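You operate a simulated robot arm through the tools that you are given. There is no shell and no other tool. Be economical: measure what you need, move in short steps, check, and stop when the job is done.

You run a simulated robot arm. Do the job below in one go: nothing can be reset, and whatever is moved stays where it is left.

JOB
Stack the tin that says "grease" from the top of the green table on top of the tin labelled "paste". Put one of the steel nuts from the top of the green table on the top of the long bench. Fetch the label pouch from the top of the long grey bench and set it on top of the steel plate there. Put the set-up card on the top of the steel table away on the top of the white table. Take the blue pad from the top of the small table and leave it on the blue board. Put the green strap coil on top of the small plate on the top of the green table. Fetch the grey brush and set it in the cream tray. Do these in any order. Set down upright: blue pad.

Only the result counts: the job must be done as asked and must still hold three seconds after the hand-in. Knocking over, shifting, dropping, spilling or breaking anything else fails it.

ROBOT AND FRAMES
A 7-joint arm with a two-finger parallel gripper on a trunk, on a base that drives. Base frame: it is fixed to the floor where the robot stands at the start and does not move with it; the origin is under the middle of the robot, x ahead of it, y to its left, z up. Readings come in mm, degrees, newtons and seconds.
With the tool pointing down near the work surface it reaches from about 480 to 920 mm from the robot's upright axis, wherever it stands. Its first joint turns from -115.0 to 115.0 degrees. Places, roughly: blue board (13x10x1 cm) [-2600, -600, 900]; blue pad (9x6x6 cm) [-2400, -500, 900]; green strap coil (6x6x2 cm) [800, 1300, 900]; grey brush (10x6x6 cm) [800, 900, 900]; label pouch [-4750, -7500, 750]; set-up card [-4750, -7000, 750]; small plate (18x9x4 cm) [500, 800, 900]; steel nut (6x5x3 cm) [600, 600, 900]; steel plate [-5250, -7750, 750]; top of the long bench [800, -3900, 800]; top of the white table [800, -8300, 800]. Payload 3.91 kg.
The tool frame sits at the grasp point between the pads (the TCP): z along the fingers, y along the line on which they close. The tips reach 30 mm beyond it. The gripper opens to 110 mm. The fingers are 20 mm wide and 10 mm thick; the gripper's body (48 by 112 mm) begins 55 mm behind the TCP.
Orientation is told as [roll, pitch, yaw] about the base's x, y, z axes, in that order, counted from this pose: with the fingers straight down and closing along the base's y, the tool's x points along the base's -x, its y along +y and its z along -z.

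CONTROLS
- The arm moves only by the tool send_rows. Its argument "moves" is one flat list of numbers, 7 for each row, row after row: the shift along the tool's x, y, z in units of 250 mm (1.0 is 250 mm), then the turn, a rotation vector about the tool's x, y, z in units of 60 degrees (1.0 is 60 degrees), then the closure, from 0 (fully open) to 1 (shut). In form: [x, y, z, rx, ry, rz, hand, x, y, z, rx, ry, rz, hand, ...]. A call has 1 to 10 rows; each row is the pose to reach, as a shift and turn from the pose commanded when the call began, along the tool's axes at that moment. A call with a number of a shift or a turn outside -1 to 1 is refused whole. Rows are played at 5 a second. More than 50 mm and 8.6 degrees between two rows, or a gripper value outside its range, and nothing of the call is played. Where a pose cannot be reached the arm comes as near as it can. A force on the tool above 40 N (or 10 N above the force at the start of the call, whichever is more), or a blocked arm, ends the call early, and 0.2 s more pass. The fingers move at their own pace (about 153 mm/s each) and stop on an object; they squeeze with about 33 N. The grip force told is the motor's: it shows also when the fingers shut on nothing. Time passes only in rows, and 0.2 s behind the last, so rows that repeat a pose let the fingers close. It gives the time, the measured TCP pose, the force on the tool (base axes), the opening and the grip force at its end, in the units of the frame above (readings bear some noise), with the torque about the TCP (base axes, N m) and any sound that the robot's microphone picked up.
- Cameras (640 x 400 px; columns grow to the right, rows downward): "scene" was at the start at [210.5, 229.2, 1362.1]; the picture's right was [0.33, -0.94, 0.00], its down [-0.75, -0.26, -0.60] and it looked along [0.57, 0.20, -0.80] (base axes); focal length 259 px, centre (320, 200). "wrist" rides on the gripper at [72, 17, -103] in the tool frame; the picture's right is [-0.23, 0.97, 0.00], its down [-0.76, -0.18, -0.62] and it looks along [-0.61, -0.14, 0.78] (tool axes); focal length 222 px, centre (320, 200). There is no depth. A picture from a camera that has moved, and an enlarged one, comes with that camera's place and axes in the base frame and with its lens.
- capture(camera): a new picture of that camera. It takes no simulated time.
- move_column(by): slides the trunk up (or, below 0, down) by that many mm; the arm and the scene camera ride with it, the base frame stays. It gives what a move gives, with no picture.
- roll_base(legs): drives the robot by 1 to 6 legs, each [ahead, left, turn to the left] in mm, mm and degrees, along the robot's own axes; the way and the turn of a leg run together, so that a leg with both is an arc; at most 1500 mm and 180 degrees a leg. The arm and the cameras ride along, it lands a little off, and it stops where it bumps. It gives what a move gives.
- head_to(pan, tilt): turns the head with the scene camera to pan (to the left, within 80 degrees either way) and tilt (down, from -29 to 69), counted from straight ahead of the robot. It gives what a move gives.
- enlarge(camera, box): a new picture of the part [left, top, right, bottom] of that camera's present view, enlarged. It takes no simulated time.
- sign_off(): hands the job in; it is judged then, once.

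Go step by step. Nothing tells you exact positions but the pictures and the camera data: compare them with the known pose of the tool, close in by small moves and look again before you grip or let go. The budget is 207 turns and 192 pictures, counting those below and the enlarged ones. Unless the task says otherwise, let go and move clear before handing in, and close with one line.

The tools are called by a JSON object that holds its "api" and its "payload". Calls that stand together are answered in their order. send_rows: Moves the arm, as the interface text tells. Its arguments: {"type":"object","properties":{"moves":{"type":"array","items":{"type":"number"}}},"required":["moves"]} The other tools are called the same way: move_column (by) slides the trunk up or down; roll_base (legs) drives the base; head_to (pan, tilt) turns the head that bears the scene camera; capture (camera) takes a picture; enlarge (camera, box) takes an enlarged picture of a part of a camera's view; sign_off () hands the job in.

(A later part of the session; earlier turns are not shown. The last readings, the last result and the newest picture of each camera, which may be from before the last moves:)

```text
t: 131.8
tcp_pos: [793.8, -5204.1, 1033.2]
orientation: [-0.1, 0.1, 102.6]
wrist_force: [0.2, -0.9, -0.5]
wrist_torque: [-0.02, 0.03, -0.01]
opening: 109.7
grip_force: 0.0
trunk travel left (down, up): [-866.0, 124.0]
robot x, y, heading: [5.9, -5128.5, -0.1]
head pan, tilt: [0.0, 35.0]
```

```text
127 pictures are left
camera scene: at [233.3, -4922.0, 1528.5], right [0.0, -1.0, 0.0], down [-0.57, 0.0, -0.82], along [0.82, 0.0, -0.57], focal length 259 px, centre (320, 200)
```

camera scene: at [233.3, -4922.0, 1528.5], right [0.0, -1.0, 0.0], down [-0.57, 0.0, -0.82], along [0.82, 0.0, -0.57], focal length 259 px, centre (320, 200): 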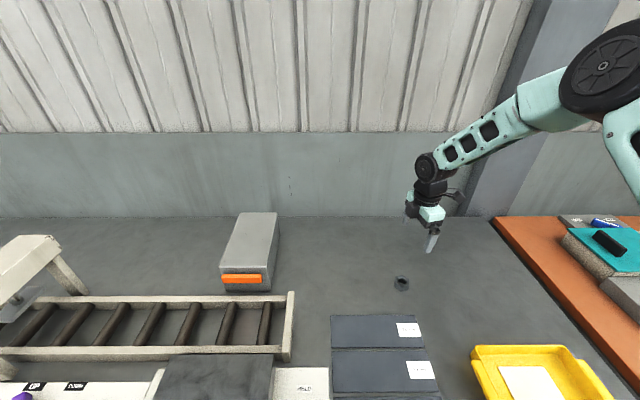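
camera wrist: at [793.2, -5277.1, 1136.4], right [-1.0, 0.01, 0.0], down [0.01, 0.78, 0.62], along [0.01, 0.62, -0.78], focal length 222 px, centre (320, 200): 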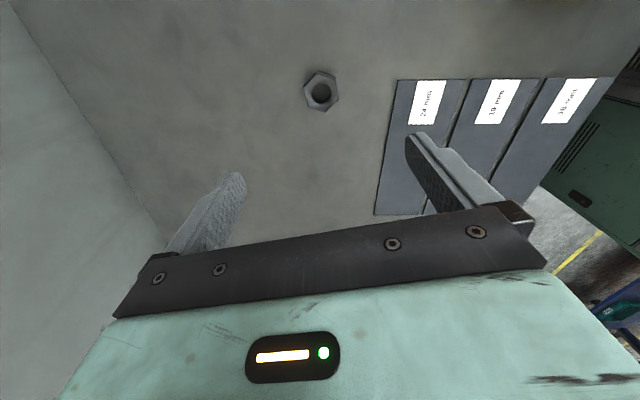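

The nut lies on the long bench. I retract the arm, back off, turn to -y and look for the path toward the card and pouch.

{"api": "send_rows", "payload": {"moves": [-0.039, 0.172, 0, 0, 0, 0, 0, -0.078, 0.343, 0, 0, 0, 0, 0, -0.117, 0.515, 0, 0, 0, 0, 0, -0.156, 0.686, 0, 0, 0, 0, 0, -0.195, 0.858, 0, 0, 0, 0, 0]}}

{"api": "roll_base", "payload": {"legs": [[-280, 0, 0], [0, 0, -90]]}}

{"api": "head_to", "payload": {"pan": 0, "tilt": 15}}

{"api": "capture", "payload": {"camera": "scene"}}

{"api": "head_to", "payload": {"pan": -65, "tilt": 15}}

{"api": "capture", "payload": {"camera": "scene"}}

```text
t: 133.0
tcp_pos: [571.6, -5204.6, 1035.0]
orientation: [-0.2, 0.1, 102.6]
wrist_force: [0.2, -0.5, 0.4]
wrist_torque: [0.0, 0.02, 0.01]
opening: 109.9
grip_force: 0.0
trunk travel left (down, up): [-866.0, 124.0]
robot x, y, heading: [5.1, -5124.3, 0.2]
head pan, tilt: [0.0, 35.0]
```

```text
t: 138.8
tcp_pos: [-346.3, -5692.6, 1032.9]
orientation: [-0.1, 0.2, 13.2]
wrist_force: [-0.1, 1.1, 0.0]
wrist_torque: [0.0, 0.0, -0.01]
opening: 110.1
grip_force: 0.1
trunk travel left (down, up): [-866.0, 124.0]
robot x, y, heading: [-272.6, -5126.0, -89.6]
head pan, tilt: [0.0, 35.0]
```

```text
t: 139.6
tcp_pos: [-348.6, -5694.2, 1032.0]
orientation: [-0.1, 0.1, 13.1]
wrist_force: [0.4, -0.2, 0.1]
wrist_torque: [-0.04, -0.02, 0.03]
opening: 110.3
grip_force: 0.0
trunk travel left (down, up): [-866.0, 124.0]
robot x, y, heading: [-273.5, -5126.0, -89.8]
head pan, tilt: [0.0, 15.0]
```

```text
126 pictures are left
camera scene: at [-70.8, -5359.5, 1560.5], right [-1.0, -0.01, 0.0], down [0.0, 0.26, -0.97], along [0.01, -0.97, -0.26], focal length 259 px, centre (320, 200)
```

scene: 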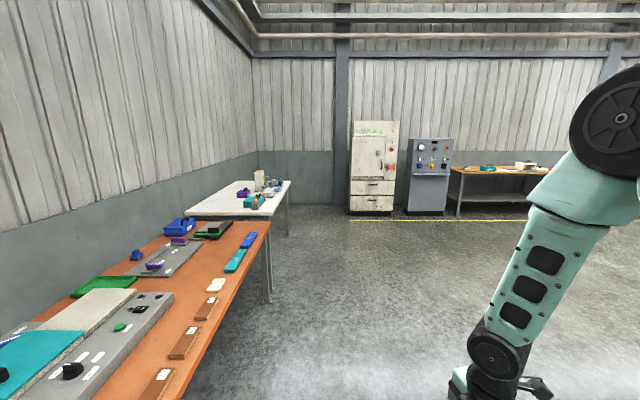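

```text
t: 141.0
tcp_pos: [-348.0, -5693.1, 1034.2]
orientation: [-0.2, 0.2, 13.1]
wrist_force: [-0.2, -0.1, -0.6]
wrist_torque: [0.0, -0.03, 0.01]
opening: 109.9
grip_force: 0.1
trunk travel left (down, up): [-866.0, 124.0]
robot x, y, heading: [-275.2, -5123.0, -89.8]
head pan, tilt: [-65.0, 15.0]
```

```text
125 pictures are left
camera scene: at [-155.7, -5306.1, 1560.6], right [-0.43, 0.9, 0.0], down [0.23, 0.11, -0.97], along [-0.87, -0.41, -0.26], focal length 259 px, centre (320, 200)
```

scene: 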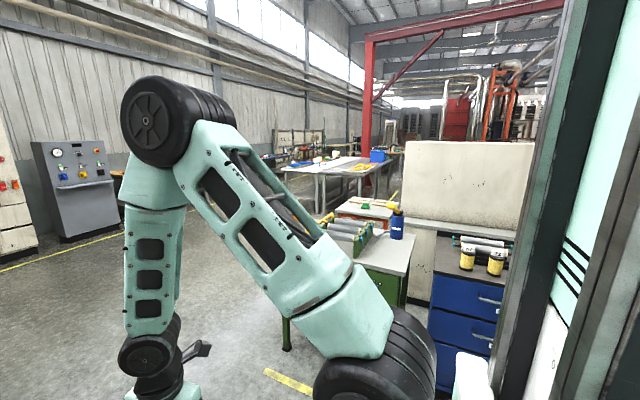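

The white table stands ahead left; the steel table and grey bench are far to the right. I drive ahead 2.2 m, turn to face -x and look.

{"api": "roll_base", "payload": {"legs": [[1500, 0, 0], [700, 0, 0], [0, 0, -90]]}}

{"api": "head_to", "payload": {"pan": 0, "tilt": 15}}

{"api": "capture", "payload": {"camera": "scene"}}

{"api": "head_to", "payload": {"pan": 35, "tilt": 15}}

{"api": "capture", "payload": {"camera": "scene"}}

```text
t: 155.7
tcp_pos: [-847.5, -7258.2, 1034.3]
orientation: [0.0, 0.1, -77.8]
wrist_force: [0.3, 0.6, -0.2]
wrist_torque: [0.0, 0.02, -0.01]
opening: 110.1
grip_force: 0.0
trunk travel left (down, up): [-866.0, 124.0]
robot x, y, heading: [-278.9, -7340.5, 179.5]
head pan, tilt: [-65.0, 15.0]
```

```text
t: 157.1
tcp_pos: [-847.9, -7259.0, 1034.3]
orientation: [-0.1, 0.1, -78.0]
wrist_force: [-1.2, 0.1, -0.7]
wrist_torque: [0.02, -0.01, -0.01]
opening: 110.2
grip_force: 0.1
trunk travel left (down, up): [-866.0, 124.0]
robot x, y, heading: [-285.7, -7342.0, 179.4]
head pan, tilt: [0.0, 15.0]
```

```text
124 pictures are left
camera scene: at [-520.6, -7542.7, 1560.6], right [0.01, 1.0, 0.0], down [0.26, 0.0, -0.97], along [-0.97, 0.01, -0.26], focal length 259 px, centre (320, 200)
```

scene: 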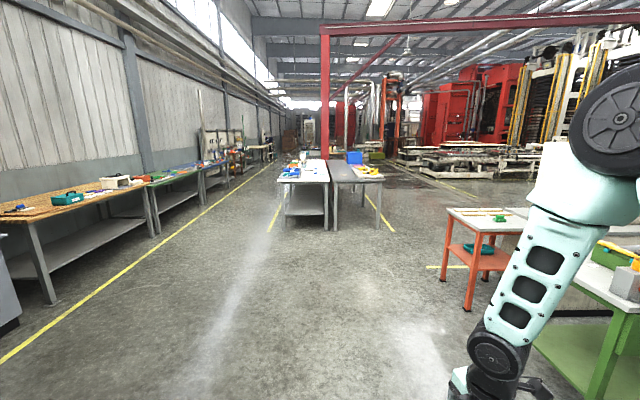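

```text
t: 158.1
tcp_pos: [-848.3, -7258.5, 1033.3]
orientation: [-0.1, 0.1, -78.0]
wrist_force: [-0.7, -0.3, 0.6]
wrist_torque: [-0.01, -0.02, 0.02]
opening: 110.0
grip_force: 0.0
trunk travel left (down, up): [-866.0, 124.0]
robot x, y, heading: [-278.1, -7338.8, 179.4]
head pan, tilt: [35.0, 15.0]
```

```text
123 pictures are left
camera scene: at [-504.4, -7596.4, 1560.6], right [-0.56, 0.83, 0.0], down [0.21, 0.15, -0.97], along [-0.8, -0.54, -0.26], focal length 259 px, centre (320, 200)
```

scene: 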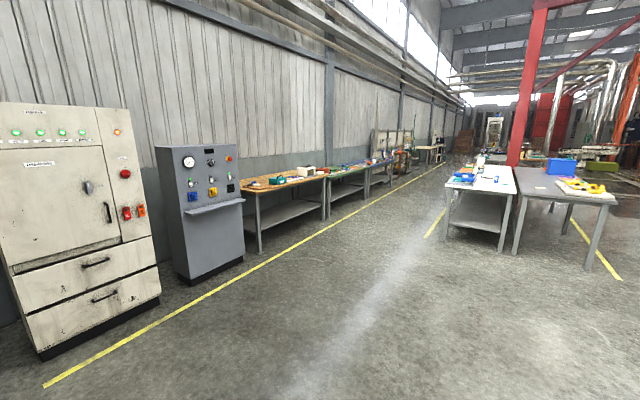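

Two tables stand ahead: the left (grey bench) with pouch and plate, the right (steel) with the card, near ends at x≈-4400. I drive up and look.

{"api": "roll_base", "payload": {"legs": [[1500, 0, 0.6], [1500, 0, 0], [350, 0, 0]]}}

{"api": "head_to", "payload": {"pan": 0, "tilt": 30}}

{"api": "capture", "payload": {"camera": "scene"}}

```text
t: 174.5
tcp_pos: [-4195.9, -7118.1, 1034.7]
orientation: [-0.1, 0.1, -80.2]
wrist_force: [0.8, 0.3, -0.6]
wrist_torque: [0.04, 0.0, -0.02]
opening: 110.0
grip_force: 0.0
trunk travel left (down, up): [-866.0, 124.0]
robot x, y, heading: [-3630.2, -7222.2, 176.9]
head pan, tilt: [35.0, 15.0]
```

```text
t: 175.5
tcp_pos: [-4196.7, -7117.3, 1034.8]
orientation: [-0.2, 0.2, -80.3]
wrist_force: [-0.7, 0.6, -1.1]
wrist_torque: [0.01, -0.01, -0.04]
opening: 110.1
grip_force: 0.1
trunk travel left (down, up): [-866.0, 124.0]
robot x, y, heading: [-3634.4, -7226.4, 176.9]
head pan, tilt: [0.0, 30.0]
```

```text
122 pictures are left
camera scene: at [-3879.0, -7415.2, 1536.4], right [0.05, 1.0, 0.0], down [0.5, -0.03, -0.87], along [-0.86, 0.05, -0.5], focal length 259 px, centre (320, 200)
```

scene: 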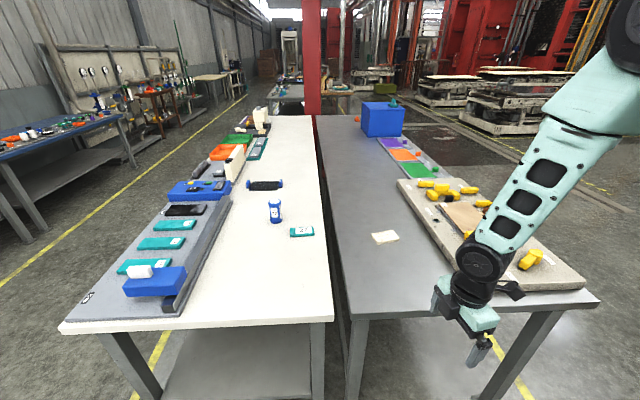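

{"api": "enlarge", "payload": {"camera": "scene", "box": [220, 150, 420, 260]}}

{"api": "enlarge", "payload": {"camera": "scene", "box": [60, 100, 280, 330]}}

```text
3.20 times, centred on (320, 205) of scene
camera zoom: at [-3879.0, -7415.2, 1536.4], right [0.05, 1.0, 0.0], down [0.5, -0.03, -0.87], along [-0.86, 0.05, -0.5], focal length 828 px, centre (320, 184)
```

zoom: 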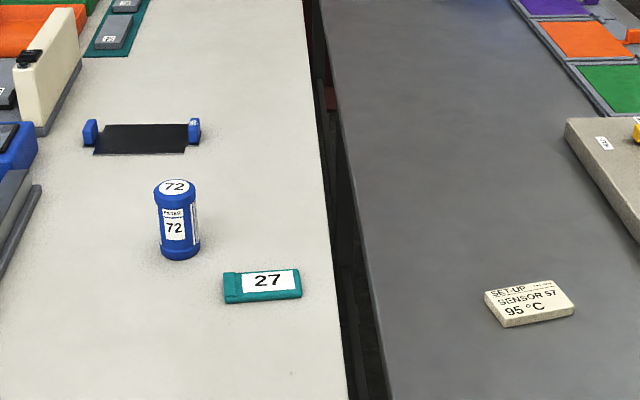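

```text
1.74 times, centred on (170, 215) of scene
camera zoom: at [-3879.0, -7415.2, 1536.4], right [0.05, 1.0, 0.0], down [0.5, -0.03, -0.87], along [-0.86, 0.05, -0.5], focal length 450 px, centre (581, 174)
```

zoom: 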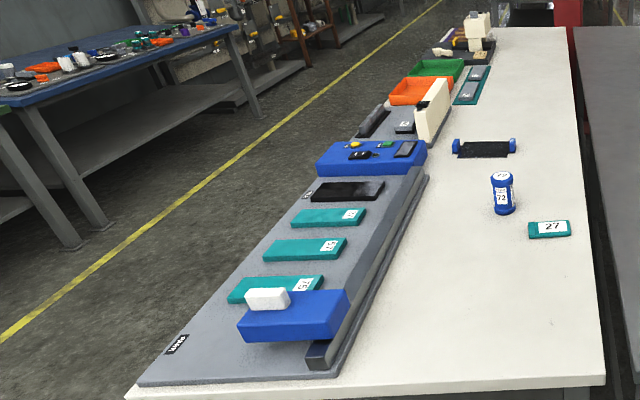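

The pouch is the teal "27", the plate is the dark one with blue ends, and the card is the "SET-UP SENSOR 57" block on the steel table. I drive up to fetch the pouch.

{"api": "roll_base", "payload": {"legs": [[370, 280, 3.1]]}}

{"api": "head_to", "payload": {"pan": 0, "tilt": 40}}

{"api": "capture", "payload": {"camera": "scene"}}

{"api": "capture", "payload": {"camera": "wrist"}}

```text
t: 178.2
tcp_pos: [-4575.9, -7422.9, 1034.9]
orientation: [0.0, 0.0, -77.0]
wrist_force: [0.1, -0.3, -0.2]
wrist_torque: [0.01, 0.02, -0.01]
opening: 110.2
grip_force: 0.0
trunk travel left (down, up): [-866.0, 124.0]
robot x, y, heading: [-4007.4, -7494.3, -180.0]
head pan, tilt: [0.0, 30.0]
```

```text
t: 179.0
tcp_pos: [-4576.2, -7422.7, 1033.5]
orientation: [0.0, 0.1, -76.8]
wrist_force: [0.2, 0.4, -0.2]
wrist_torque: [0.01, 0.01, -0.03]
opening: 110.1
grip_force: 0.1
trunk travel left (down, up): [-866.0, 124.0]
robot x, y, heading: [-4010.7, -7495.4, -179.5]
head pan, tilt: [0.0, 40.0]
```

```text
119 pictures are left
camera scene: at [-4235.0, -7701.4, 1521.1], right [-0.01, 1.0, 0.0], down [0.64, 0.0, -0.77], along [-0.77, 0.0, -0.64], focal length 259 px, centre (320, 200)
```

scene: 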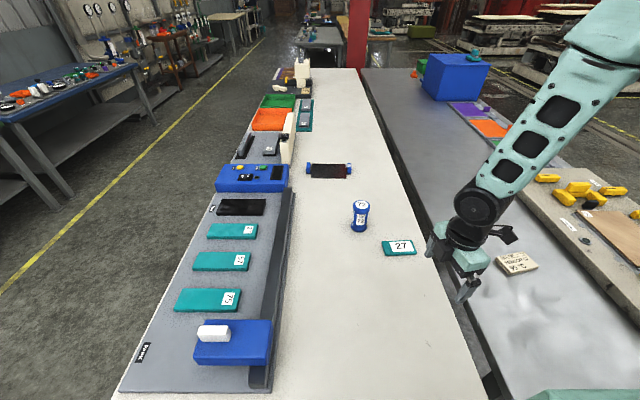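

```text
118 pictures are left
camera wrist: at [-4575.3, -7347.6, 1137.4], right [1.0, 0.0, 0.0], down [0.0, -0.78, 0.62], along [0.0, -0.62, -0.78], focal length 222 px, centre (320, 200)
```

wrist: 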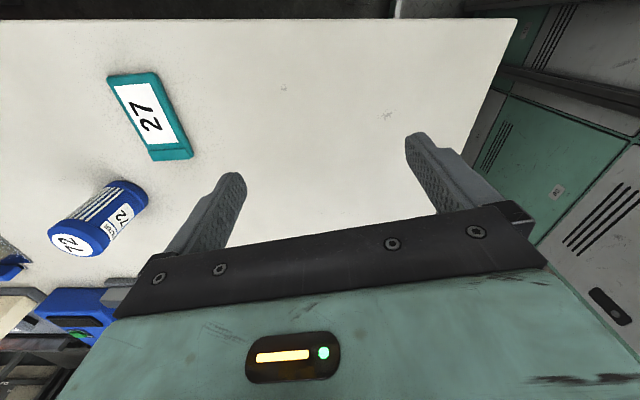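

The pouch is at about (-4787,-7443), long along y, top z≈855. I move over it turning 13° so the fingers close along x.

{"api": "send_rows", "payload": {"moves": [0.023, -0.168, 0, 0, 0, 0.072, 0, 0.046, -0.336, 0, 0, 0, 0.145, 0, 0.068, -0.504, 0, 0, 0, 0.217, 0, 0.09, -0.672, 0, 0, 0, 0.217, 0, 0.113, -0.84, 0, 0, 0, 0.217, 0, 0.113, -0.84, 0.16, 0, 0, 0.217, 0, 0.113, -0.84, 0.3, 0, 0, 0.217, 0]}}

{"api": "capture", "payload": {"camera": "wrist"}}

{"api": "enlarge", "payload": {"camera": "scene", "box": [300, 120, 460, 300]}}

```text
t: 180.6
tcp_pos: [-4786.6, -7440.5, 960.0]
orientation: [-0.2, 0.0, -89.9]
wrist_force: [-0.4, 0.3, 0.5]
wrist_torque: [0.0, 0.01, 0.0]
opening: 109.9
grip_force: 0.1
trunk travel left (down, up): [-866.0, 124.0]
robot x, y, heading: [-4003.2, -7494.8, -179.9]
head pan, tilt: [0.0, 40.0]
```

```text
117 pictures are left
camera wrist: at [-4768.7, -7367.7, 1062.3], right [0.97, -0.23, 0.0], down [-0.17, -0.76, 0.62], along [-0.14, -0.61, -0.78], focal length 222 px, centre (320, 200)
```

wrist: 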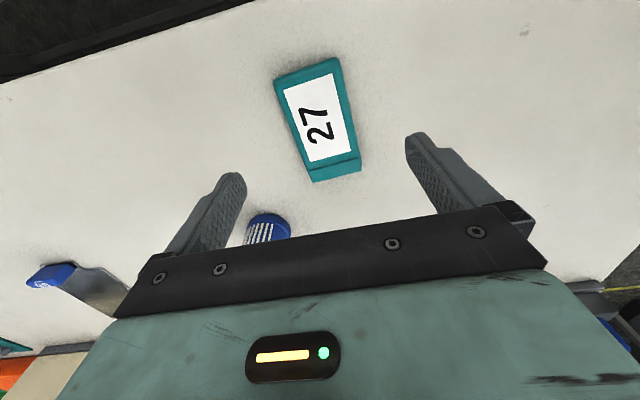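

```text
2.22 times, centred on (380, 210) of scene
camera zoom: at [-4234.6, -7701.4, 1521.1], right [-0.01, 1.0, 0.0], down [0.64, 0.0, -0.77], along [-0.77, 0.0, -0.64], focal length 575 px, centre (187, 178)
```

zoom: 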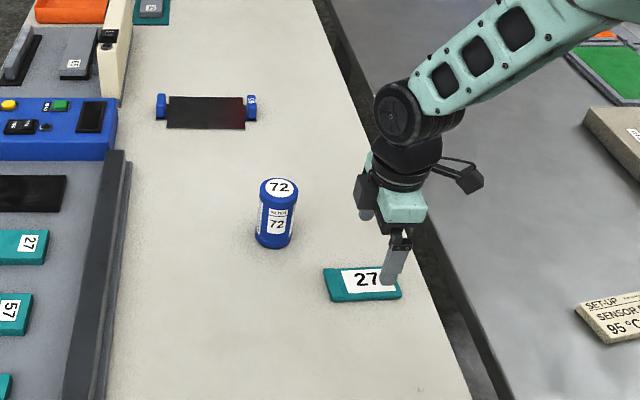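

{"api": "send_rows", "payload": {"moves": [-0.016, 0.01, 0.1, 0, 0, -0.04, 0, -0.016, 0.01, 0.2, 0, 0, -0.075, 0, -0.016, 0.01, 0.3, 0, 0, -0.075, 0]}}

{"api": "capture", "payload": {"camera": "wrist"}}

{"api": "enlarge", "payload": {"camera": "scene", "box": [340, 170, 440, 280]}}

```text
t: 181.4
tcp_pos: [-4782.0, -7446.9, 884.4]
orientation: [-0.2, 0.1, -85.3]
wrist_force: [0.1, 0.1, 0.7]
wrist_torque: [-0.02, -0.03, -0.01]
opening: 110.3
grip_force: 0.0
trunk travel left (down, up): [-866.0, 124.0]
robot x, y, heading: [-4003.8, -7494.9, -179.8]
head pan, tilt: [0.0, 40.0]
```

```text
115 pictures are left
camera wrist: at [-4772.1, -7371.9, 987.1], right [0.99, -0.15, 0.0], down [-0.11, -0.77, 0.62], along [-0.09, -0.61, -0.78], focal length 222 px, centre (320, 200)
```

wrist: 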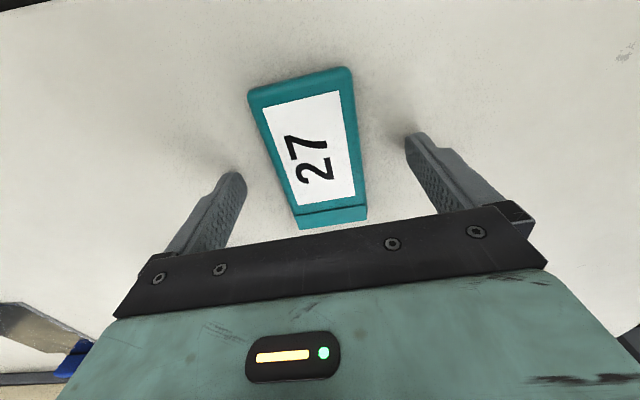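

```text
3.64 times, centred on (390, 225) of scene
camera zoom: at [-4234.7, -7701.4, 1521.1], right [-0.01, 1.0, 0.0], down [0.64, 0.0, -0.77], along [-0.77, 0.0, -0.64], focal length 940 px, centre (66, 109)
```

zoom: 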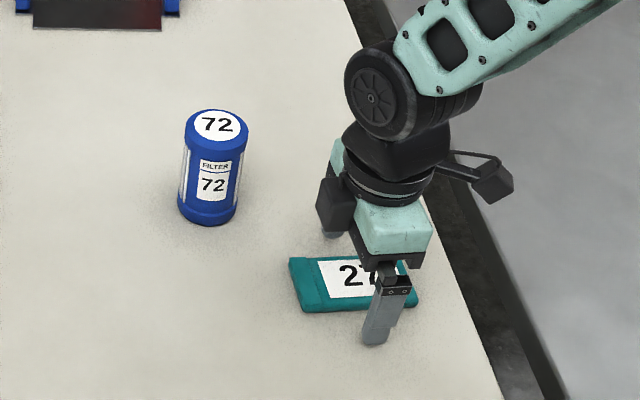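

Well placed. I descend in small steps to find the table.

{"api": "send_rows", "payload": {"moves": [0, -0.006, 0.02, 0, 0, 0, 0, 0, -0.006, 0.035, 0, 0, 0, 0, 0, -0.006, 0.05, 0, 0, 0, 0, 0, -0.006, 0.065, 0, 0, 0, 0, 0, -0.006, 0.08, 0, 0, 0, 0]}}

{"api": "enlarge", "payload": {"camera": "wrist", "box": [150, 40, 500, 260]}}

```text
t: 182.0
tcp_pos: [-4784.3, -7446.0, 880.9]
orientation: [-0.1, 0.2, -85.4]
wrist_force: [9.2, 0.7, 24.6]
wrist_torque: [-0.1, -1.83, 0.07]
opening: 110.0
grip_force: 0.0
trunk travel left (down, up): [-866.0, 124.0]
robot x, y, heading: [-4011.3, -7497.6, -179.6]
head pan, tilt: [0.0, 40.0]
stopped in row 3: the force on the tool passed its limit (the readings are from after the stop); the commanded pose is now the measured one
```

```text
1.82 times, centred on (325, 150) of wrist
camera zoom: at [-4773.6, -7372.4, 983.6], right [0.99, -0.15, 0.0], down [-0.11, -0.78, 0.62], along [-0.09, -0.61, -0.78], focal length 404 px, centre (311, 291)
```

zoom: 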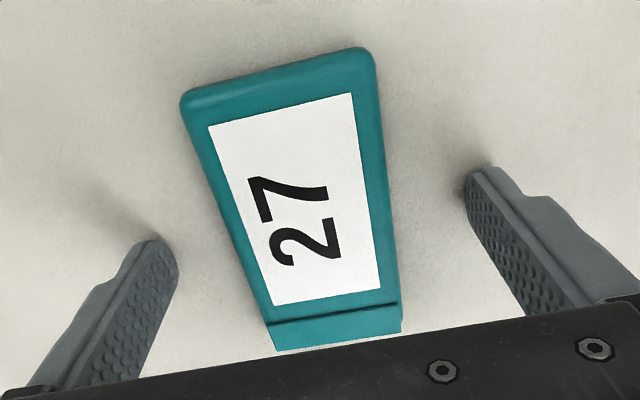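

Table contact at TCP 881, so the top is at 850. I raise 2 mm and grip.

{"api": "send_rows", "payload": {"moves": [0, 0, -0.01, 0, 0, 0, 0, 0, 0, -0.01, 0, 0, 0, 1, 0, 0, -0.01, 0, 0, 0, 1, 0, 0, -0.01, 0, 0, 0, 1, 0, 0, -0.01, 0, 0, 0, 1]}}

{"api": "capture", "payload": {"camera": "wrist"}}

```text
t: 183.2
tcp_pos: [-4786.3, -7446.9, 880.7]
orientation: [-0.2, 0.2, -85.3]
wrist_force: [0.1, -0.4, -0.4]
wrist_torque: [-0.03, 0.02, 0.01]
opening: 56.6
grip_force: 33.4
trunk travel left (down, up): [-866.0, 124.0]
robot x, y, heading: [-4007.6, -7494.2, -179.9]
head pan, tilt: [0.0, 40.0]
```

```text
112 pictures are left
camera wrist: at [-4775.1, -7372.0, 984.0], right [0.99, -0.15, 0.0], down [-0.11, -0.78, 0.62], along [-0.1, -0.61, -0.78], focal length 222 px, centre (320, 200)
```

wrist: 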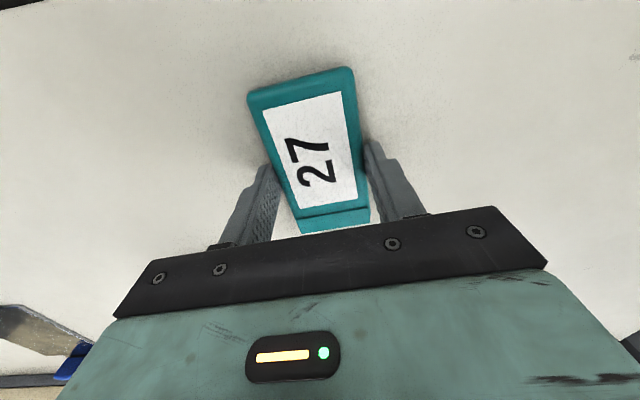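

Pouch held. I lift, retract and drive around to the left side of this table toward the plate at about (-5246,-7665).

{"api": "move_column", "payload": {"by": 120}}

{"api": "send_rows", "payload": {"moves": [0, 0, -0.15, 0, 0, 0, 1, 0, 0, -0.28, 0, 0, 0, 1, -0.016, 0.19, -0.28, 0, 0, 0, 1, -0.033, 0.38, -0.28, 0, 0, 0, 1, -0.05, 0.57, -0.28, 0, 0, 0, 1, -0.066, 0.76, -0.28, 0, 0, 0, 1]}}

{"api": "roll_base", "payload": {"legs": [[-400, 0, 0], [0, 1000, 0]]}}

{"api": "head_to", "payload": {"pan": 0, "tilt": 25}}

{"api": "capture", "payload": {"camera": "scene"}}

```text
t: 184.7
tcp_pos: [-4786.0, -7447.0, 999.8]
orientation: [-0.1, 0.2, -85.3]
wrist_force: [-0.6, 0.1, 0.0]
wrist_torque: [0.02, 0.0, 0.0]
opening: 56.7
grip_force: 33.2
trunk travel left (down, up): [-986.0, 4.0]
robot x, y, heading: [-4011.4, -7493.5, -180.1]
head pan, tilt: [0.0, 40.0]
```

```text
t: 186.1
tcp_pos: [-4594.5, -7445.1, 1068.8]
orientation: [-0.2, 0.0, -85.5]
wrist_force: [0.2, 0.8, -0.2]
wrist_torque: [0.01, 0.02, 0.01]
opening: 56.7
grip_force: 33.2
trunk travel left (down, up): [-986.0, 4.0]
robot x, y, heading: [-4008.5, -7495.1, -179.7]
head pan, tilt: [0.0, 40.0]
```

```text
t: 193.5
tcp_pos: [-4193.8, -8462.1, 1068.2]
orientation: [-0.3, 0.2, -85.6]
wrist_force: [-0.6, 0.1, 0.1]
wrist_torque: [0.02, 0.02, 0.01]
opening: 56.5
grip_force: 32.8
trunk travel left (down, up): [-986.0, 4.0]
robot x, y, heading: [-3608.5, -8513.0, -180.0]
head pan, tilt: [0.0, 40.0]
```

```text
t: 194.3
tcp_pos: [-4194.1, -8462.1, 1068.3]
orientation: [-0.2, 0.3, -85.6]
wrist_force: [-0.4, -0.6, 0.2]
wrist_torque: [-0.01, -0.04, -0.01]
opening: 57.0
grip_force: 32.9
trunk travel left (down, up): [-986.0, 4.0]
robot x, y, heading: [-3604.4, -8513.4, -179.9]
head pan, tilt: [0.0, 25.0]
```

```text
111 pictures are left
camera scene: at [-3841.5, -8718.7, 1664.3], right [0.0, 1.0, 0.0], down [0.42, 0.0, -0.91], along [-0.91, 0.0, -0.42], focal length 259 px, centre (320, 200)
```

scene: 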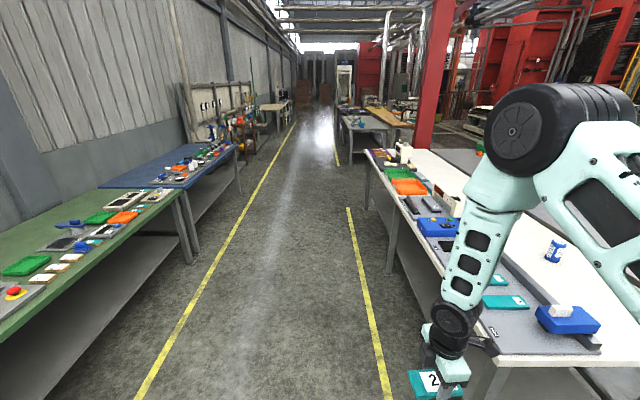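

The aisle is clear. I drive ahead 1720 mm and turn right to face the table (+y).

{"api": "roll_base", "payload": {"legs": [[1200, 0, 0], [520, 0, 0], [0, 0, -90]]}}

{"api": "head_to", "payload": {"pan": 0, "tilt": 40}}

{"api": "capture", "payload": {"camera": "scene"}}

```text
t: 206.9
tcp_pos: [-5310.8, -7926.8, 1068.4]
orientation: [-0.2, 0.2, -174.6]
wrist_force: [0.6, 0.0, 0.4]
wrist_torque: [0.01, -0.01, 0.01]
opening: 56.6
grip_force: 33.4
trunk travel left (down, up): [-986.0, 4.0]
robot x, y, heading: [-5350.8, -8515.6, 91.2]
head pan, tilt: [0.0, 25.0]
```

```text
t: 207.6
tcp_pos: [-5311.2, -7926.6, 1067.7]
orientation: [-0.2, 0.2, -174.5]
wrist_force: [0.6, -0.3, -0.7]
wrist_torque: [0.0, 0.02, -0.03]
opening: 57.0
grip_force: 32.5
trunk travel left (down, up): [-986.0, 4.0]
robot x, y, heading: [-5349.8, -8512.8, 91.2]
head pan, tilt: [0.0, 40.0]
```

```text
110 pictures are left
camera scene: at [-5561.4, -8292.6, 1641.1], right [1.0, 0.02, 0.0], down [0.01, -0.64, -0.77], along [-0.02, 0.77, -0.64], focal length 259 px, centre (320, 200)
```

scene: 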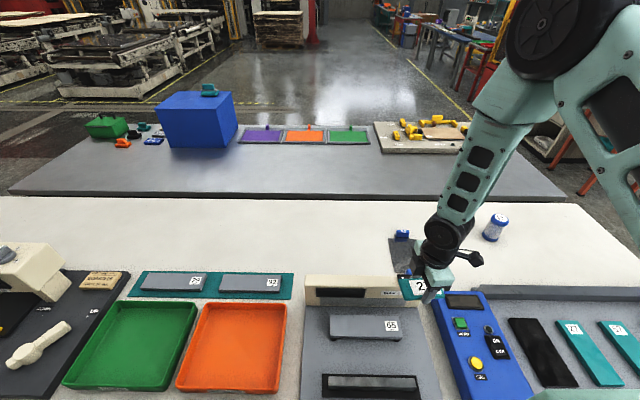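

The plate is just beyond the gripper at about (-5252,-7668). I move over it while turning the pouch to lie along y.

{"api": "send_rows", "payload": {"moves": [0.049, -0.142, 0, 0, 0, 0.14, 1, 0.098, -0.285, 0, 0, 0, 0.28, 1, 0.147, -0.428, 0, 0, 0, 0.42, 1, 0.196, -0.571, 0, 0, 0, 0.56, 1, 0.245, -0.714, 0, 0, 0, 0.7, 1, 0.294, -0.857, 0, 0, 0, 0.84, 1, 0.342, -1.0, 0, 0, 0, 0.98, 1]}}

{"api": "send_rows", "payload": {"moves": [0, 0, 0, 0, 0, 0.14, 1, 0, 0, 0, 0, 0, 0.28, 1, 0, 0, 0, 0, 0, 0.42, 1, 0, 0, 0, 0, 0, 0.52, 1]}}

{"api": "capture", "payload": {"camera": "wrist"}}

{"api": "capture", "payload": {"camera": "scene"}}

```text
t: 209.2
tcp_pos: [-5250.1, -7668.8, 1071.4]
orientation: [-0.2, 0.0, 126.6]
wrist_force: [0.7, -0.4, 0.0]
wrist_torque: [0.04, 0.01, 0.02]
opening: 56.6
grip_force: 33.1
trunk travel left (down, up): [-986.0, 4.0]
robot x, y, heading: [-5351.4, -8514.2, 91.3]
head pan, tilt: [0.0, 40.0]
```

```text
t: 210.2
tcp_pos: [-5248.9, -7668.8, 1070.1]
orientation: [-0.2, -0.2, 95.4]
wrist_force: [-0.2, 0.5, -0.4]
wrist_torque: [-0.02, 0.03, 0.01]
opening: 56.5
grip_force: 33.2
trunk travel left (down, up): [-986.0, 4.0]
robot x, y, heading: [-5351.3, -8514.7, 91.2]
head pan, tilt: [0.0, 40.0]
```

```text
109 pictures are left
camera wrist: at [-5259.7, -7741.7, 1173.3], right [-0.99, 0.14, 0.0], down [0.1, 0.77, 0.63], along [0.09, 0.62, -0.78], focal length 222 px, centre (320, 200)
```

wrist: 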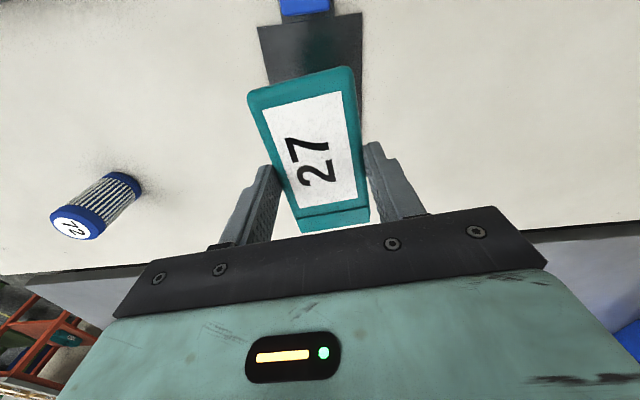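

```text
108 pictures are left
camera scene: at [-5561.3, -8292.6, 1641.0], right [1.0, 0.02, 0.0], down [0.01, -0.64, -0.77], along [-0.02, 0.77, -0.64], focal length 259 px, centre (320, 200)
```

scene: 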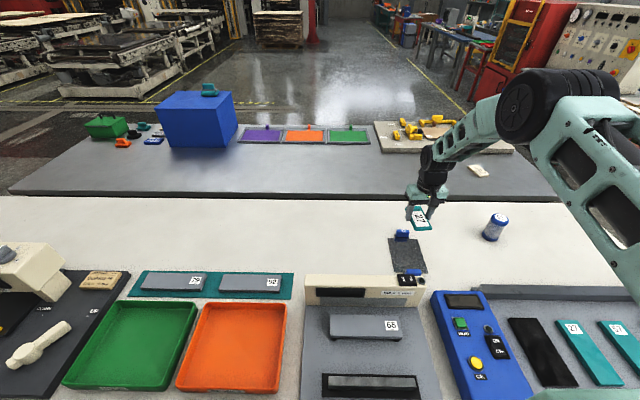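

{"api": "enlarge", "payload": {"camera": "scene", "box": [360, 200, 460, 300]}}

```text
4.00 times, centred on (410, 250) of scene
camera zoom: at [-5561.3, -8292.6, 1641.0], right [1.0, 0.02, 0.0], down [0.01, -0.64, -0.77], along [-0.02, 0.77, -0.64], focal length 1034 px, centre (-40, 0)
```

zoom: 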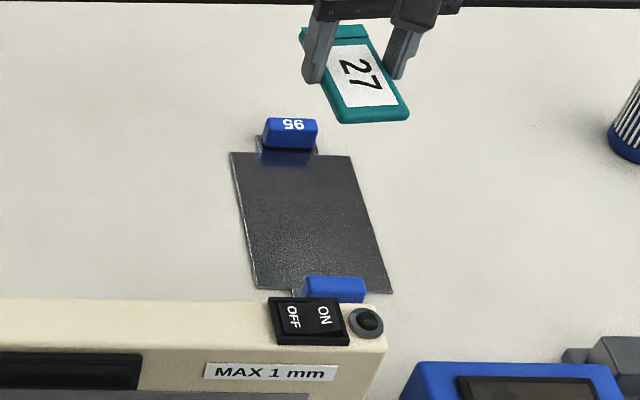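

Plate spans x -5306…-5187, y -7749…-7589, centre (-5246,-7669); I'm over it. I straighten and lower.

{"api": "send_rows", "payload": {"moves": [0, -0.012, 0, 0, 0, 0.045, 1, 0, -0.012, 0, 0, 0, 0.09, 1]}}

{"api": "move_column", "payload": {"by": -160}}

{"api": "enlarge", "payload": {"camera": "scene", "box": [360, 160, 460, 260]}}

{"api": "capture", "payload": {"camera": "wrist"}}

```text
t: 210.8
tcp_pos: [-5247.8, -7668.6, 1069.8]
orientation: [-0.1, -0.2, 90.1]
wrist_force: [-0.6, 0.1, -1.7]
wrist_torque: [0.04, 0.01, 0.01]
opening: 56.8
grip_force: 32.9
trunk travel left (down, up): [-986.0, 4.0]
robot x, y, heading: [-5351.7, -8513.1, 91.1]
head pan, tilt: [0.0, 40.0]
```

```text
t: 212.7
tcp_pos: [-5247.5, -7669.0, 909.1]
orientation: [-0.2, -0.2, 90.0]
wrist_force: [0.0, -0.9, 0.0]
wrist_torque: [-0.01, -0.01, -0.02]
opening: 56.6
grip_force: 32.8
trunk travel left (down, up): [-826.0, 164.0]
robot x, y, heading: [-5350.2, -8514.6, 91.1]
head pan, tilt: [0.0, 40.0]
```

```text
4.00 times, centred on (410, 210) of scene
camera zoom: at [-5561.4, -8292.6, 1481.1], right [1.0, 0.02, 0.0], down [0.01, -0.64, -0.77], along [-0.02, 0.77, -0.64], focal length 1034 px, centre (-40, 160)
```

zoom: 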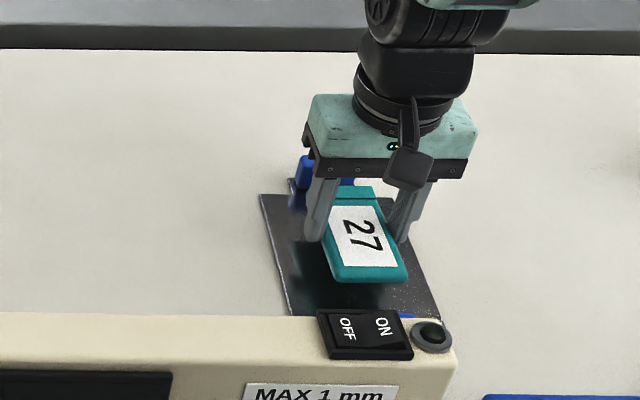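

```text
105 pictures are left
camera wrist: at [-5263.7, -7740.2, 1012.8], right [-0.97, 0.23, 0.0], down [0.17, 0.76, 0.63], along [0.14, 0.61, -0.78], focal length 222 px, centre (320, 200)
```

wrist: 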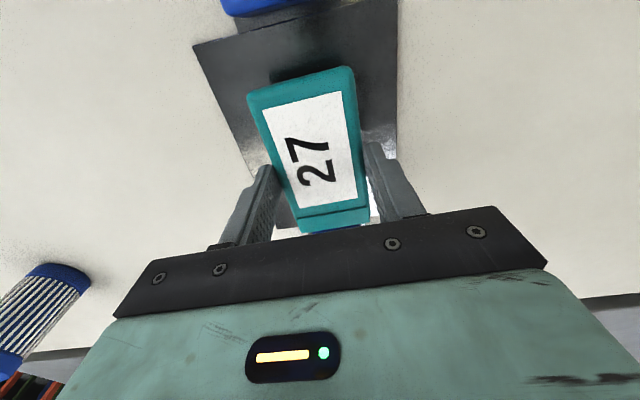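

{"api": "send_rows", "payload": {"moves": [0, 0, 0.04, 0, 0, 0, 1, 0, 0, 0.07, 0, 0, 0, 1, 0, 0, 0.08, 0, 0, 0, 1, 0, 0, 0.09, 0, 0, 0, 1, 0, 0, 0.1, 0, 0, 0, 1, 0, 0, 0.108, 0, 0, 0, 1, 0, 0, 0.116, 0, 0, 0, 1]}}

{"api": "enlarge", "payload": {"camera": "scene", "box": [360, 160, 460, 260]}}

```text
t: 214.3
tcp_pos: [-5246.3, -7668.3, 884.7]
orientation: [-0.2, -0.4, 90.0]
wrist_force: [3.4, -5.3, 29.8]
wrist_torque: [-1.1, 0.45, 0.22]
opening: 56.3
grip_force: 33.4
trunk travel left (down, up): [-826.0, 164.0]
robot x, y, heading: [-5349.9, -8517.7, 91.1]
head pan, tilt: [0.0, 40.0]
```

```text
4.00 times, centred on (410, 210) of scene
camera zoom: at [-5561.4, -8294.3, 1481.8], right [1.0, 0.02, 0.0], down [0.01, -0.64, -0.77], along [-0.02, 0.77, -0.64], focal length 1034 px, centre (-40, 160)
```

zoom: 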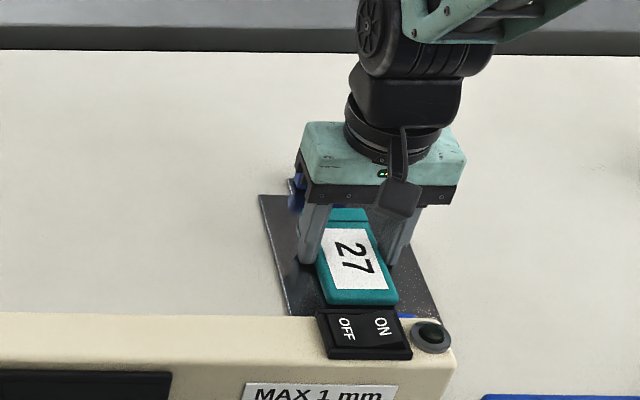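

The pouch is down on the plate. I release and rise.

{"api": "send_rows", "payload": {"moves": [0, 0, -0.006, 0, 0, 0, 1, 0, 0, -0.006, 0, 0, 0, 0.35, 0, 0, -0.006, 0, 0, 0, 0.3, 0, 0, -0.006, 0, 0, 0, 0.3, 0, 0, -0.15, 0, 0, 0, 0.3, 0, 0, -0.3, 0, 0, 0, 0, 0, 0, -0.45, 0, 0, 0, 0, 0, 0, -0.6, 0, 0, 0, 0, 0, 0, -0.75, 0, 0, 0, 0]}}

{"api": "enlarge", "payload": {"camera": "scene", "box": [360, 160, 460, 260]}}

{"api": "capture", "payload": {"camera": "wrist"}}

```text
t: 216.3
tcp_pos: [-5247.9, -7669.2, 1067.2]
orientation: [-0.2, -0.1, 90.1]
wrist_force: [-0.5, 0.0, -0.2]
wrist_torque: [-0.02, 0.01, 0.0]
opening: 110.1
grip_force: 0.0
trunk travel left (down, up): [-826.0, 164.0]
robot x, y, heading: [-5353.2, -8512.1, 91.0]
head pan, tilt: [0.0, 40.0]
```

```text
4.00 times, centred on (410, 210) of scene
camera zoom: at [-5561.3, -8292.3, 1480.9], right [1.0, 0.02, 0.0], down [0.01, -0.64, -0.77], along [-0.02, 0.77, -0.64], focal length 1034 px, centre (-40, 160)
```

zoom: 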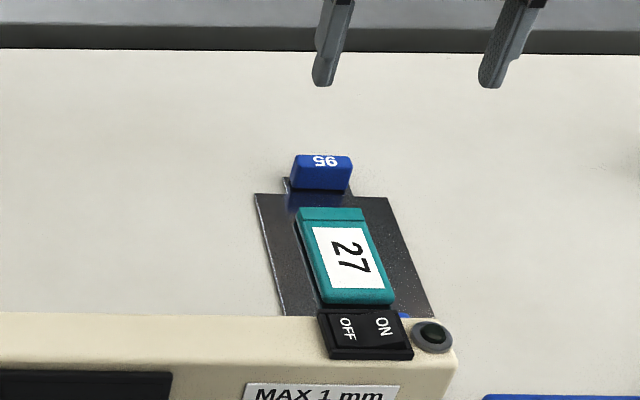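

```text
102 pictures are left
camera wrist: at [-5264.7, -7739.9, 1169.8], right [-0.97, 0.23, 0.0], down [0.17, 0.76, 0.62], along [0.14, 0.61, -0.78], focal length 222 px, centre (320, 200)
```

wrist: 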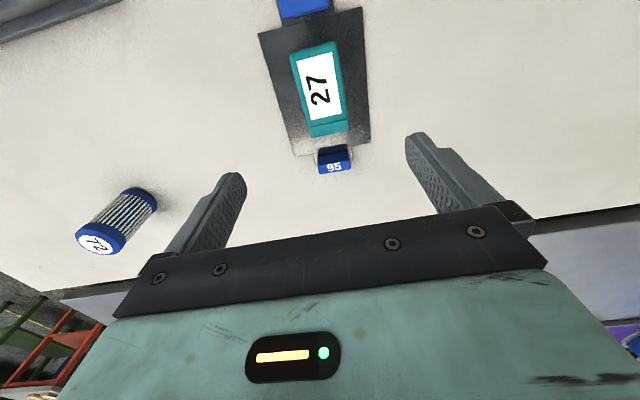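

The pouch rests on the plate. I retract the arm, turn and drive back round to the near end of the steel table for the card at about (-4717,-7097).

{"api": "send_rows", "payload": {"moves": [0.19, 0, 0, 0, 0, 0, 0, 0.38, 0, 0, 0, 0, 0, 0, 0.57, 0, 0, 0, 0, 0, 0, 0.76, 0, 0, 0, 0, 0, 0, 0.95, 0, 0, 0, 0, 0, 0]}}

{"api": "roll_base", "payload": {"legs": [[0, 0, 89], [-1500, 0, 0], [-250, 0, 0]]}}

{"api": "roll_base", "payload": {"legs": [[0, -1310, 0]]}}

{"api": "head_to", "payload": {"pan": 0, "tilt": 35}}

{"api": "capture", "payload": {"camera": "scene"}}

```text
t: 217.5
tcp_pos: [-5246.1, -7905.9, 1069.9]
orientation: [-0.1, -0.2, 90.2]
wrist_force: [-0.4, 0.8, -0.7]
wrist_torque: [-0.02, 0.0, 0.01]
opening: 110.2
grip_force: 0.1
trunk travel left (down, up): [-826.0, 164.0]
robot x, y, heading: [-5345.6, -8515.2, 91.2]
head pan, tilt: [0.0, 40.0]
```

```text
t: 230.2
tcp_pos: [-4192.5, -8395.9, 1070.3]
orientation: [-0.1, -0.2, 178.3]
wrist_force: [-0.4, 0.8, -0.8]
wrist_torque: [0.01, -0.03, -0.02]
opening: 110.0
grip_force: 0.1
trunk travel left (down, up): [-826.0, 164.0]
robot x, y, heading: [-3586.2, -8520.1, 179.5]
head pan, tilt: [0.0, 40.0]
```

```text
t: 236.8
tcp_pos: [-4192.0, -7086.9, 1070.4]
orientation: [-0.2, -0.3, 179.2]
wrist_force: [-0.8, -1.2, -0.5]
wrist_torque: [0.01, 0.02, -0.03]
opening: 110.2
grip_force: 0.1
trunk travel left (down, up): [-826.0, 164.0]
robot x, y, heading: [-3585.0, -7198.1, -179.7]
head pan, tilt: [0.0, 40.0]
```

```text
t: 237.4
tcp_pos: [-4191.4, -7086.8, 1069.9]
orientation: [-0.1, -0.2, 179.4]
wrist_force: [0.2, -0.6, -0.4]
wrist_torque: [-0.04, 0.01, 0.01]
opening: 110.0
grip_force: 0.0
trunk travel left (down, up): [-826.0, 164.0]
robot x, y, heading: [-3585.0, -7201.5, -179.7]
head pan, tilt: [0.0, 35.0]
```

```text
101 pictures are left
camera scene: at [-3815.2, -7405.7, 1488.6], right [-0.01, 1.0, 0.0], down [0.57, 0.0, -0.82], along [-0.82, -0.01, -0.57], focal length 259 px, centre (320, 200)
```

scene: 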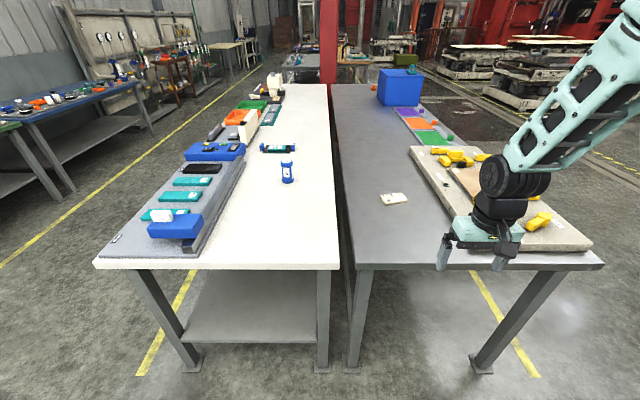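

Card at about (-4722,-7099). I drive up 400 mm and look closely.

{"api": "roll_base", "payload": {"legs": [[400, 0, 0]]}}

{"api": "send_rows", "payload": {"moves": [0.13, 0, 0.12, 0, 0, 0, 0, 0.26, 0, 0.24, 0, 0, 0, 0, 0.38, 0, 0.32, 0, 0, 0, 0]}}

{"api": "capture", "payload": {"camera": "wrist"}}

{"api": "enlarge", "payload": {"camera": "scene", "box": [340, 160, 500, 320]}}

```text
t: 239.9
tcp_pos: [-4591.9, -7083.5, 1069.6]
orientation: [0.0, -0.2, 178.9]
wrist_force: [-0.3, -0.4, 0.2]
wrist_torque: [0.03, -0.03, 0.03]
opening: 109.9
grip_force: 0.0
trunk travel left (down, up): [-826.0, 164.0]
robot x, y, heading: [-3988.0, -7201.3, 179.9]
head pan, tilt: [0.0, 35.0]
```

```text
t: 240.7
tcp_pos: [-4495.6, -7086.5, 990.0]
orientation: [-0.1, -0.1, 178.9]
wrist_force: [0.0, -0.7, -0.4]
wrist_torque: [-0.01, 0.01, 0.01]
opening: 110.1
grip_force: 0.1
trunk travel left (down, up): [-826.0, 164.0]
robot x, y, heading: [-3985.0, -7201.3, 180.0]
head pan, tilt: [0.0, 35.0]
```

```text
100 pictures are left
camera wrist: at [-4423.5, -7104.1, 1093.3], right [-0.25, -0.97, 0.0], down [-0.76, 0.19, 0.63], along [-0.61, 0.16, -0.78], focal length 222 px, centre (320, 200)
```

wrist: 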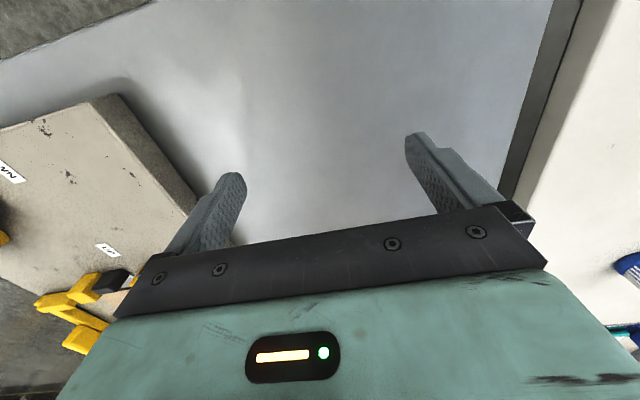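

```text
2.50 times, centred on (420, 240) of scene
camera zoom: at [-4217.6, -7405.4, 1488.7], right [0.0, 1.0, 0.0], down [0.57, 0.0, -0.82], along [-0.82, 0.0, -0.57], focal length 646 px, centre (70, 100)
```

zoom: 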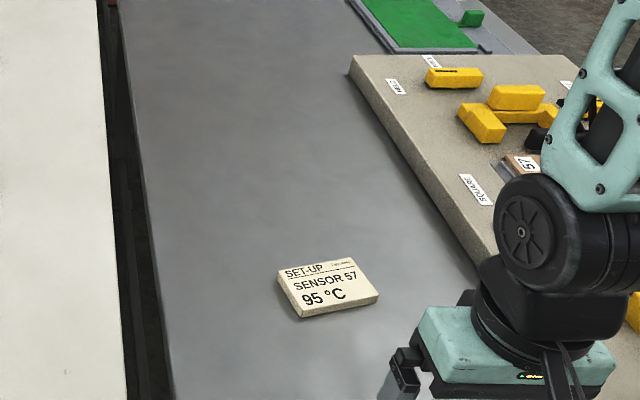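

Card centre ≈ (-4728,-7096), long axis about 10° off y. I move over it and turn the tool so it closes across its width.

{"api": "send_rows", "payload": {"moves": [-0.133, 0.008, 0, 0, 0, -0.14, 0, -0.266, 0.016, 0, 0, 0, -0.28, 0, -0.398, 0.025, 0, 0, 0, -0.42, 0, -0.53, 0.033, 0, 0, 0, -0.56, 0, -0.663, 0.041, 0, 0, 0, -0.7, 0, -0.796, 0.05, 0, 0, 0, -0.84, 0, -0.928, 0.058, 0, 0, 0, -0.98, 0]}}

{"api": "send_rows", "payload": {"moves": [0, 0, 0, 0, 0, -0.14, 0, 0, 0, 0, 0, 0, -0.28, 0, 0, 0, 0, 0, 0, -0.42, 0, 0, 0, 0, 0, 0, -0.56, 0, 0, 0, 0, 0, 0, -0.7, 0]}}

{"api": "capture", "payload": {"camera": "wrist"}}

```text
t: 242.3
tcp_pos: [-4730.0, -7095.7, 990.0]
orientation: [-0.3, 0.0, -122.3]
wrist_force: [0.4, 0.2, -0.4]
wrist_torque: [-0.01, 0.02, -0.03]
opening: 110.0
grip_force: 0.0
trunk travel left (down, up): [-826.0, 164.0]
robot x, y, heading: [-3983.7, -7202.4, 179.8]
head pan, tilt: [0.0, 35.0]
```

```text
t: 243.5
tcp_pos: [-4729.3, -7095.1, 987.6]
orientation: [-0.1, 0.2, -80.2]
wrist_force: [-0.5, 0.6, -0.8]
wrist_torque: [0.0, -0.01, 0.02]
opening: 110.2
grip_force: 0.2
trunk travel left (down, up): [-826.0, 164.0]
robot x, y, heading: [-3986.2, -7200.6, 180.2]
head pan, tilt: [0.0, 35.0]
```

```text
98 pictures are left
camera wrist: at [-4725.0, -7020.1, 1093.4], right [1.0, -0.06, 0.0], down [-0.04, -0.78, 0.62], along [-0.04, -0.62, -0.78], focal length 222 px, centre (320, 200)
```

wrist: 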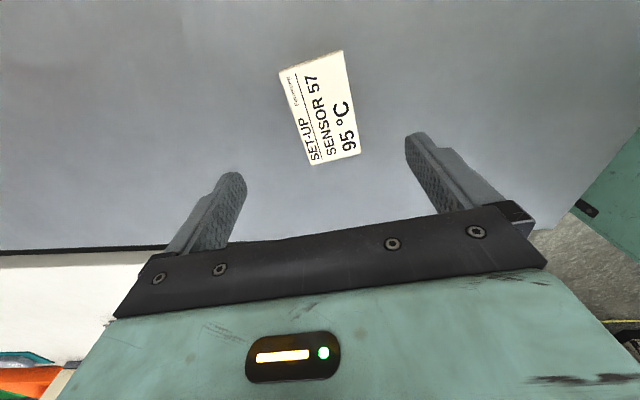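

{"api": "send_rows", "payload": {"moves": [-0.007, 0.015, 0.15, 0, 0, -0.035, 0, -0.007, 0.015, 0.3, 0, 0, -0.035, 0, -0.007, 0.015, 0.38, 0, 0, -0.035, 0]}}

{"api": "capture", "payload": {"camera": "wrist"}}

```text
t: 244.3
tcp_pos: [-4725.2, -7094.6, 895.4]
orientation: [-0.1, 0.2, -78.2]
wrist_force: [0.3, -1.0, 0.3]
wrist_torque: [0.01, 0.02, 0.04]
opening: 110.1
grip_force: 0.0
trunk travel left (down, up): [-826.0, 164.0]
robot x, y, heading: [-3986.8, -7204.3, 180.0]
head pan, tilt: [0.0, 35.0]
```

```text
97 pictures are left
camera wrist: at [-4723.0, -7019.4, 999.0], right [1.0, -0.02, 0.0], down [-0.02, -0.78, 0.62], along [-0.02, -0.62, -0.78], focal length 222 px, centre (320, 200)
```

wrist: 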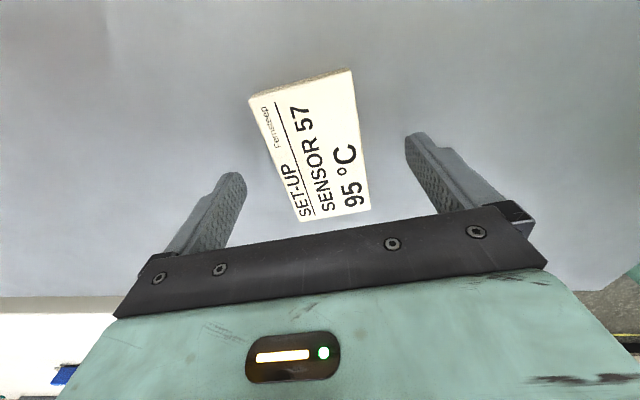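

Card centred. I lower to z≈883 and grip.

{"api": "send_rows", "payload": {"moves": [0, -0.008, 0.025, 0, 0, 0, 0, 0, -0.008, 0.048, 0, 0, 0, 0, 0, -0.008, 0.048, 0, 0, 0, 1, 0, -0.008, 0.048, 0, 0, 0, 1, 0, -0.008, 0.048, 0, 0, 0, 1, 0, -0.008, 0.048, 0, 0, 0, 1]}}

{"api": "capture", "payload": {"camera": "wrist"}}

```text
t: 245.7
tcp_pos: [-4728.0, -7096.8, 882.5]
orientation: [-0.1, 0.2, -78.2]
wrist_force: [-0.5, 0.1, 0.0]
wrist_torque: [0.01, -0.01, -0.03]
opening: 59.0
grip_force: 33.6
trunk travel left (down, up): [-826.0, 164.0]
robot x, y, heading: [-3982.5, -7198.1, 180.1]
head pan, tilt: [0.0, 35.0]
```

```text
96 pictures are left
camera wrist: at [-4725.7, -7020.4, 986.5], right [1.0, -0.02, 0.0], down [-0.02, -0.78, 0.62], along [-0.02, -0.62, -0.78], focal length 222 px, centre (320, 200)
```

wrist: 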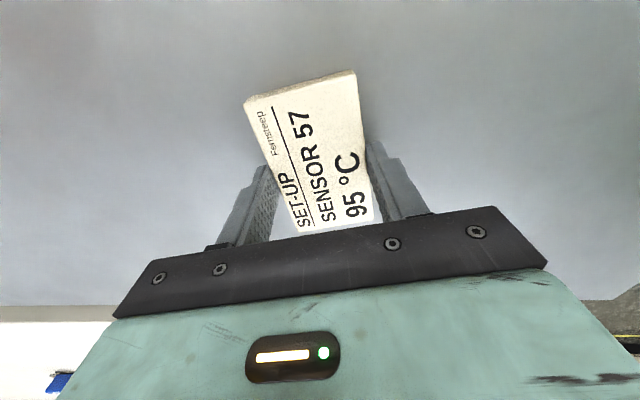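

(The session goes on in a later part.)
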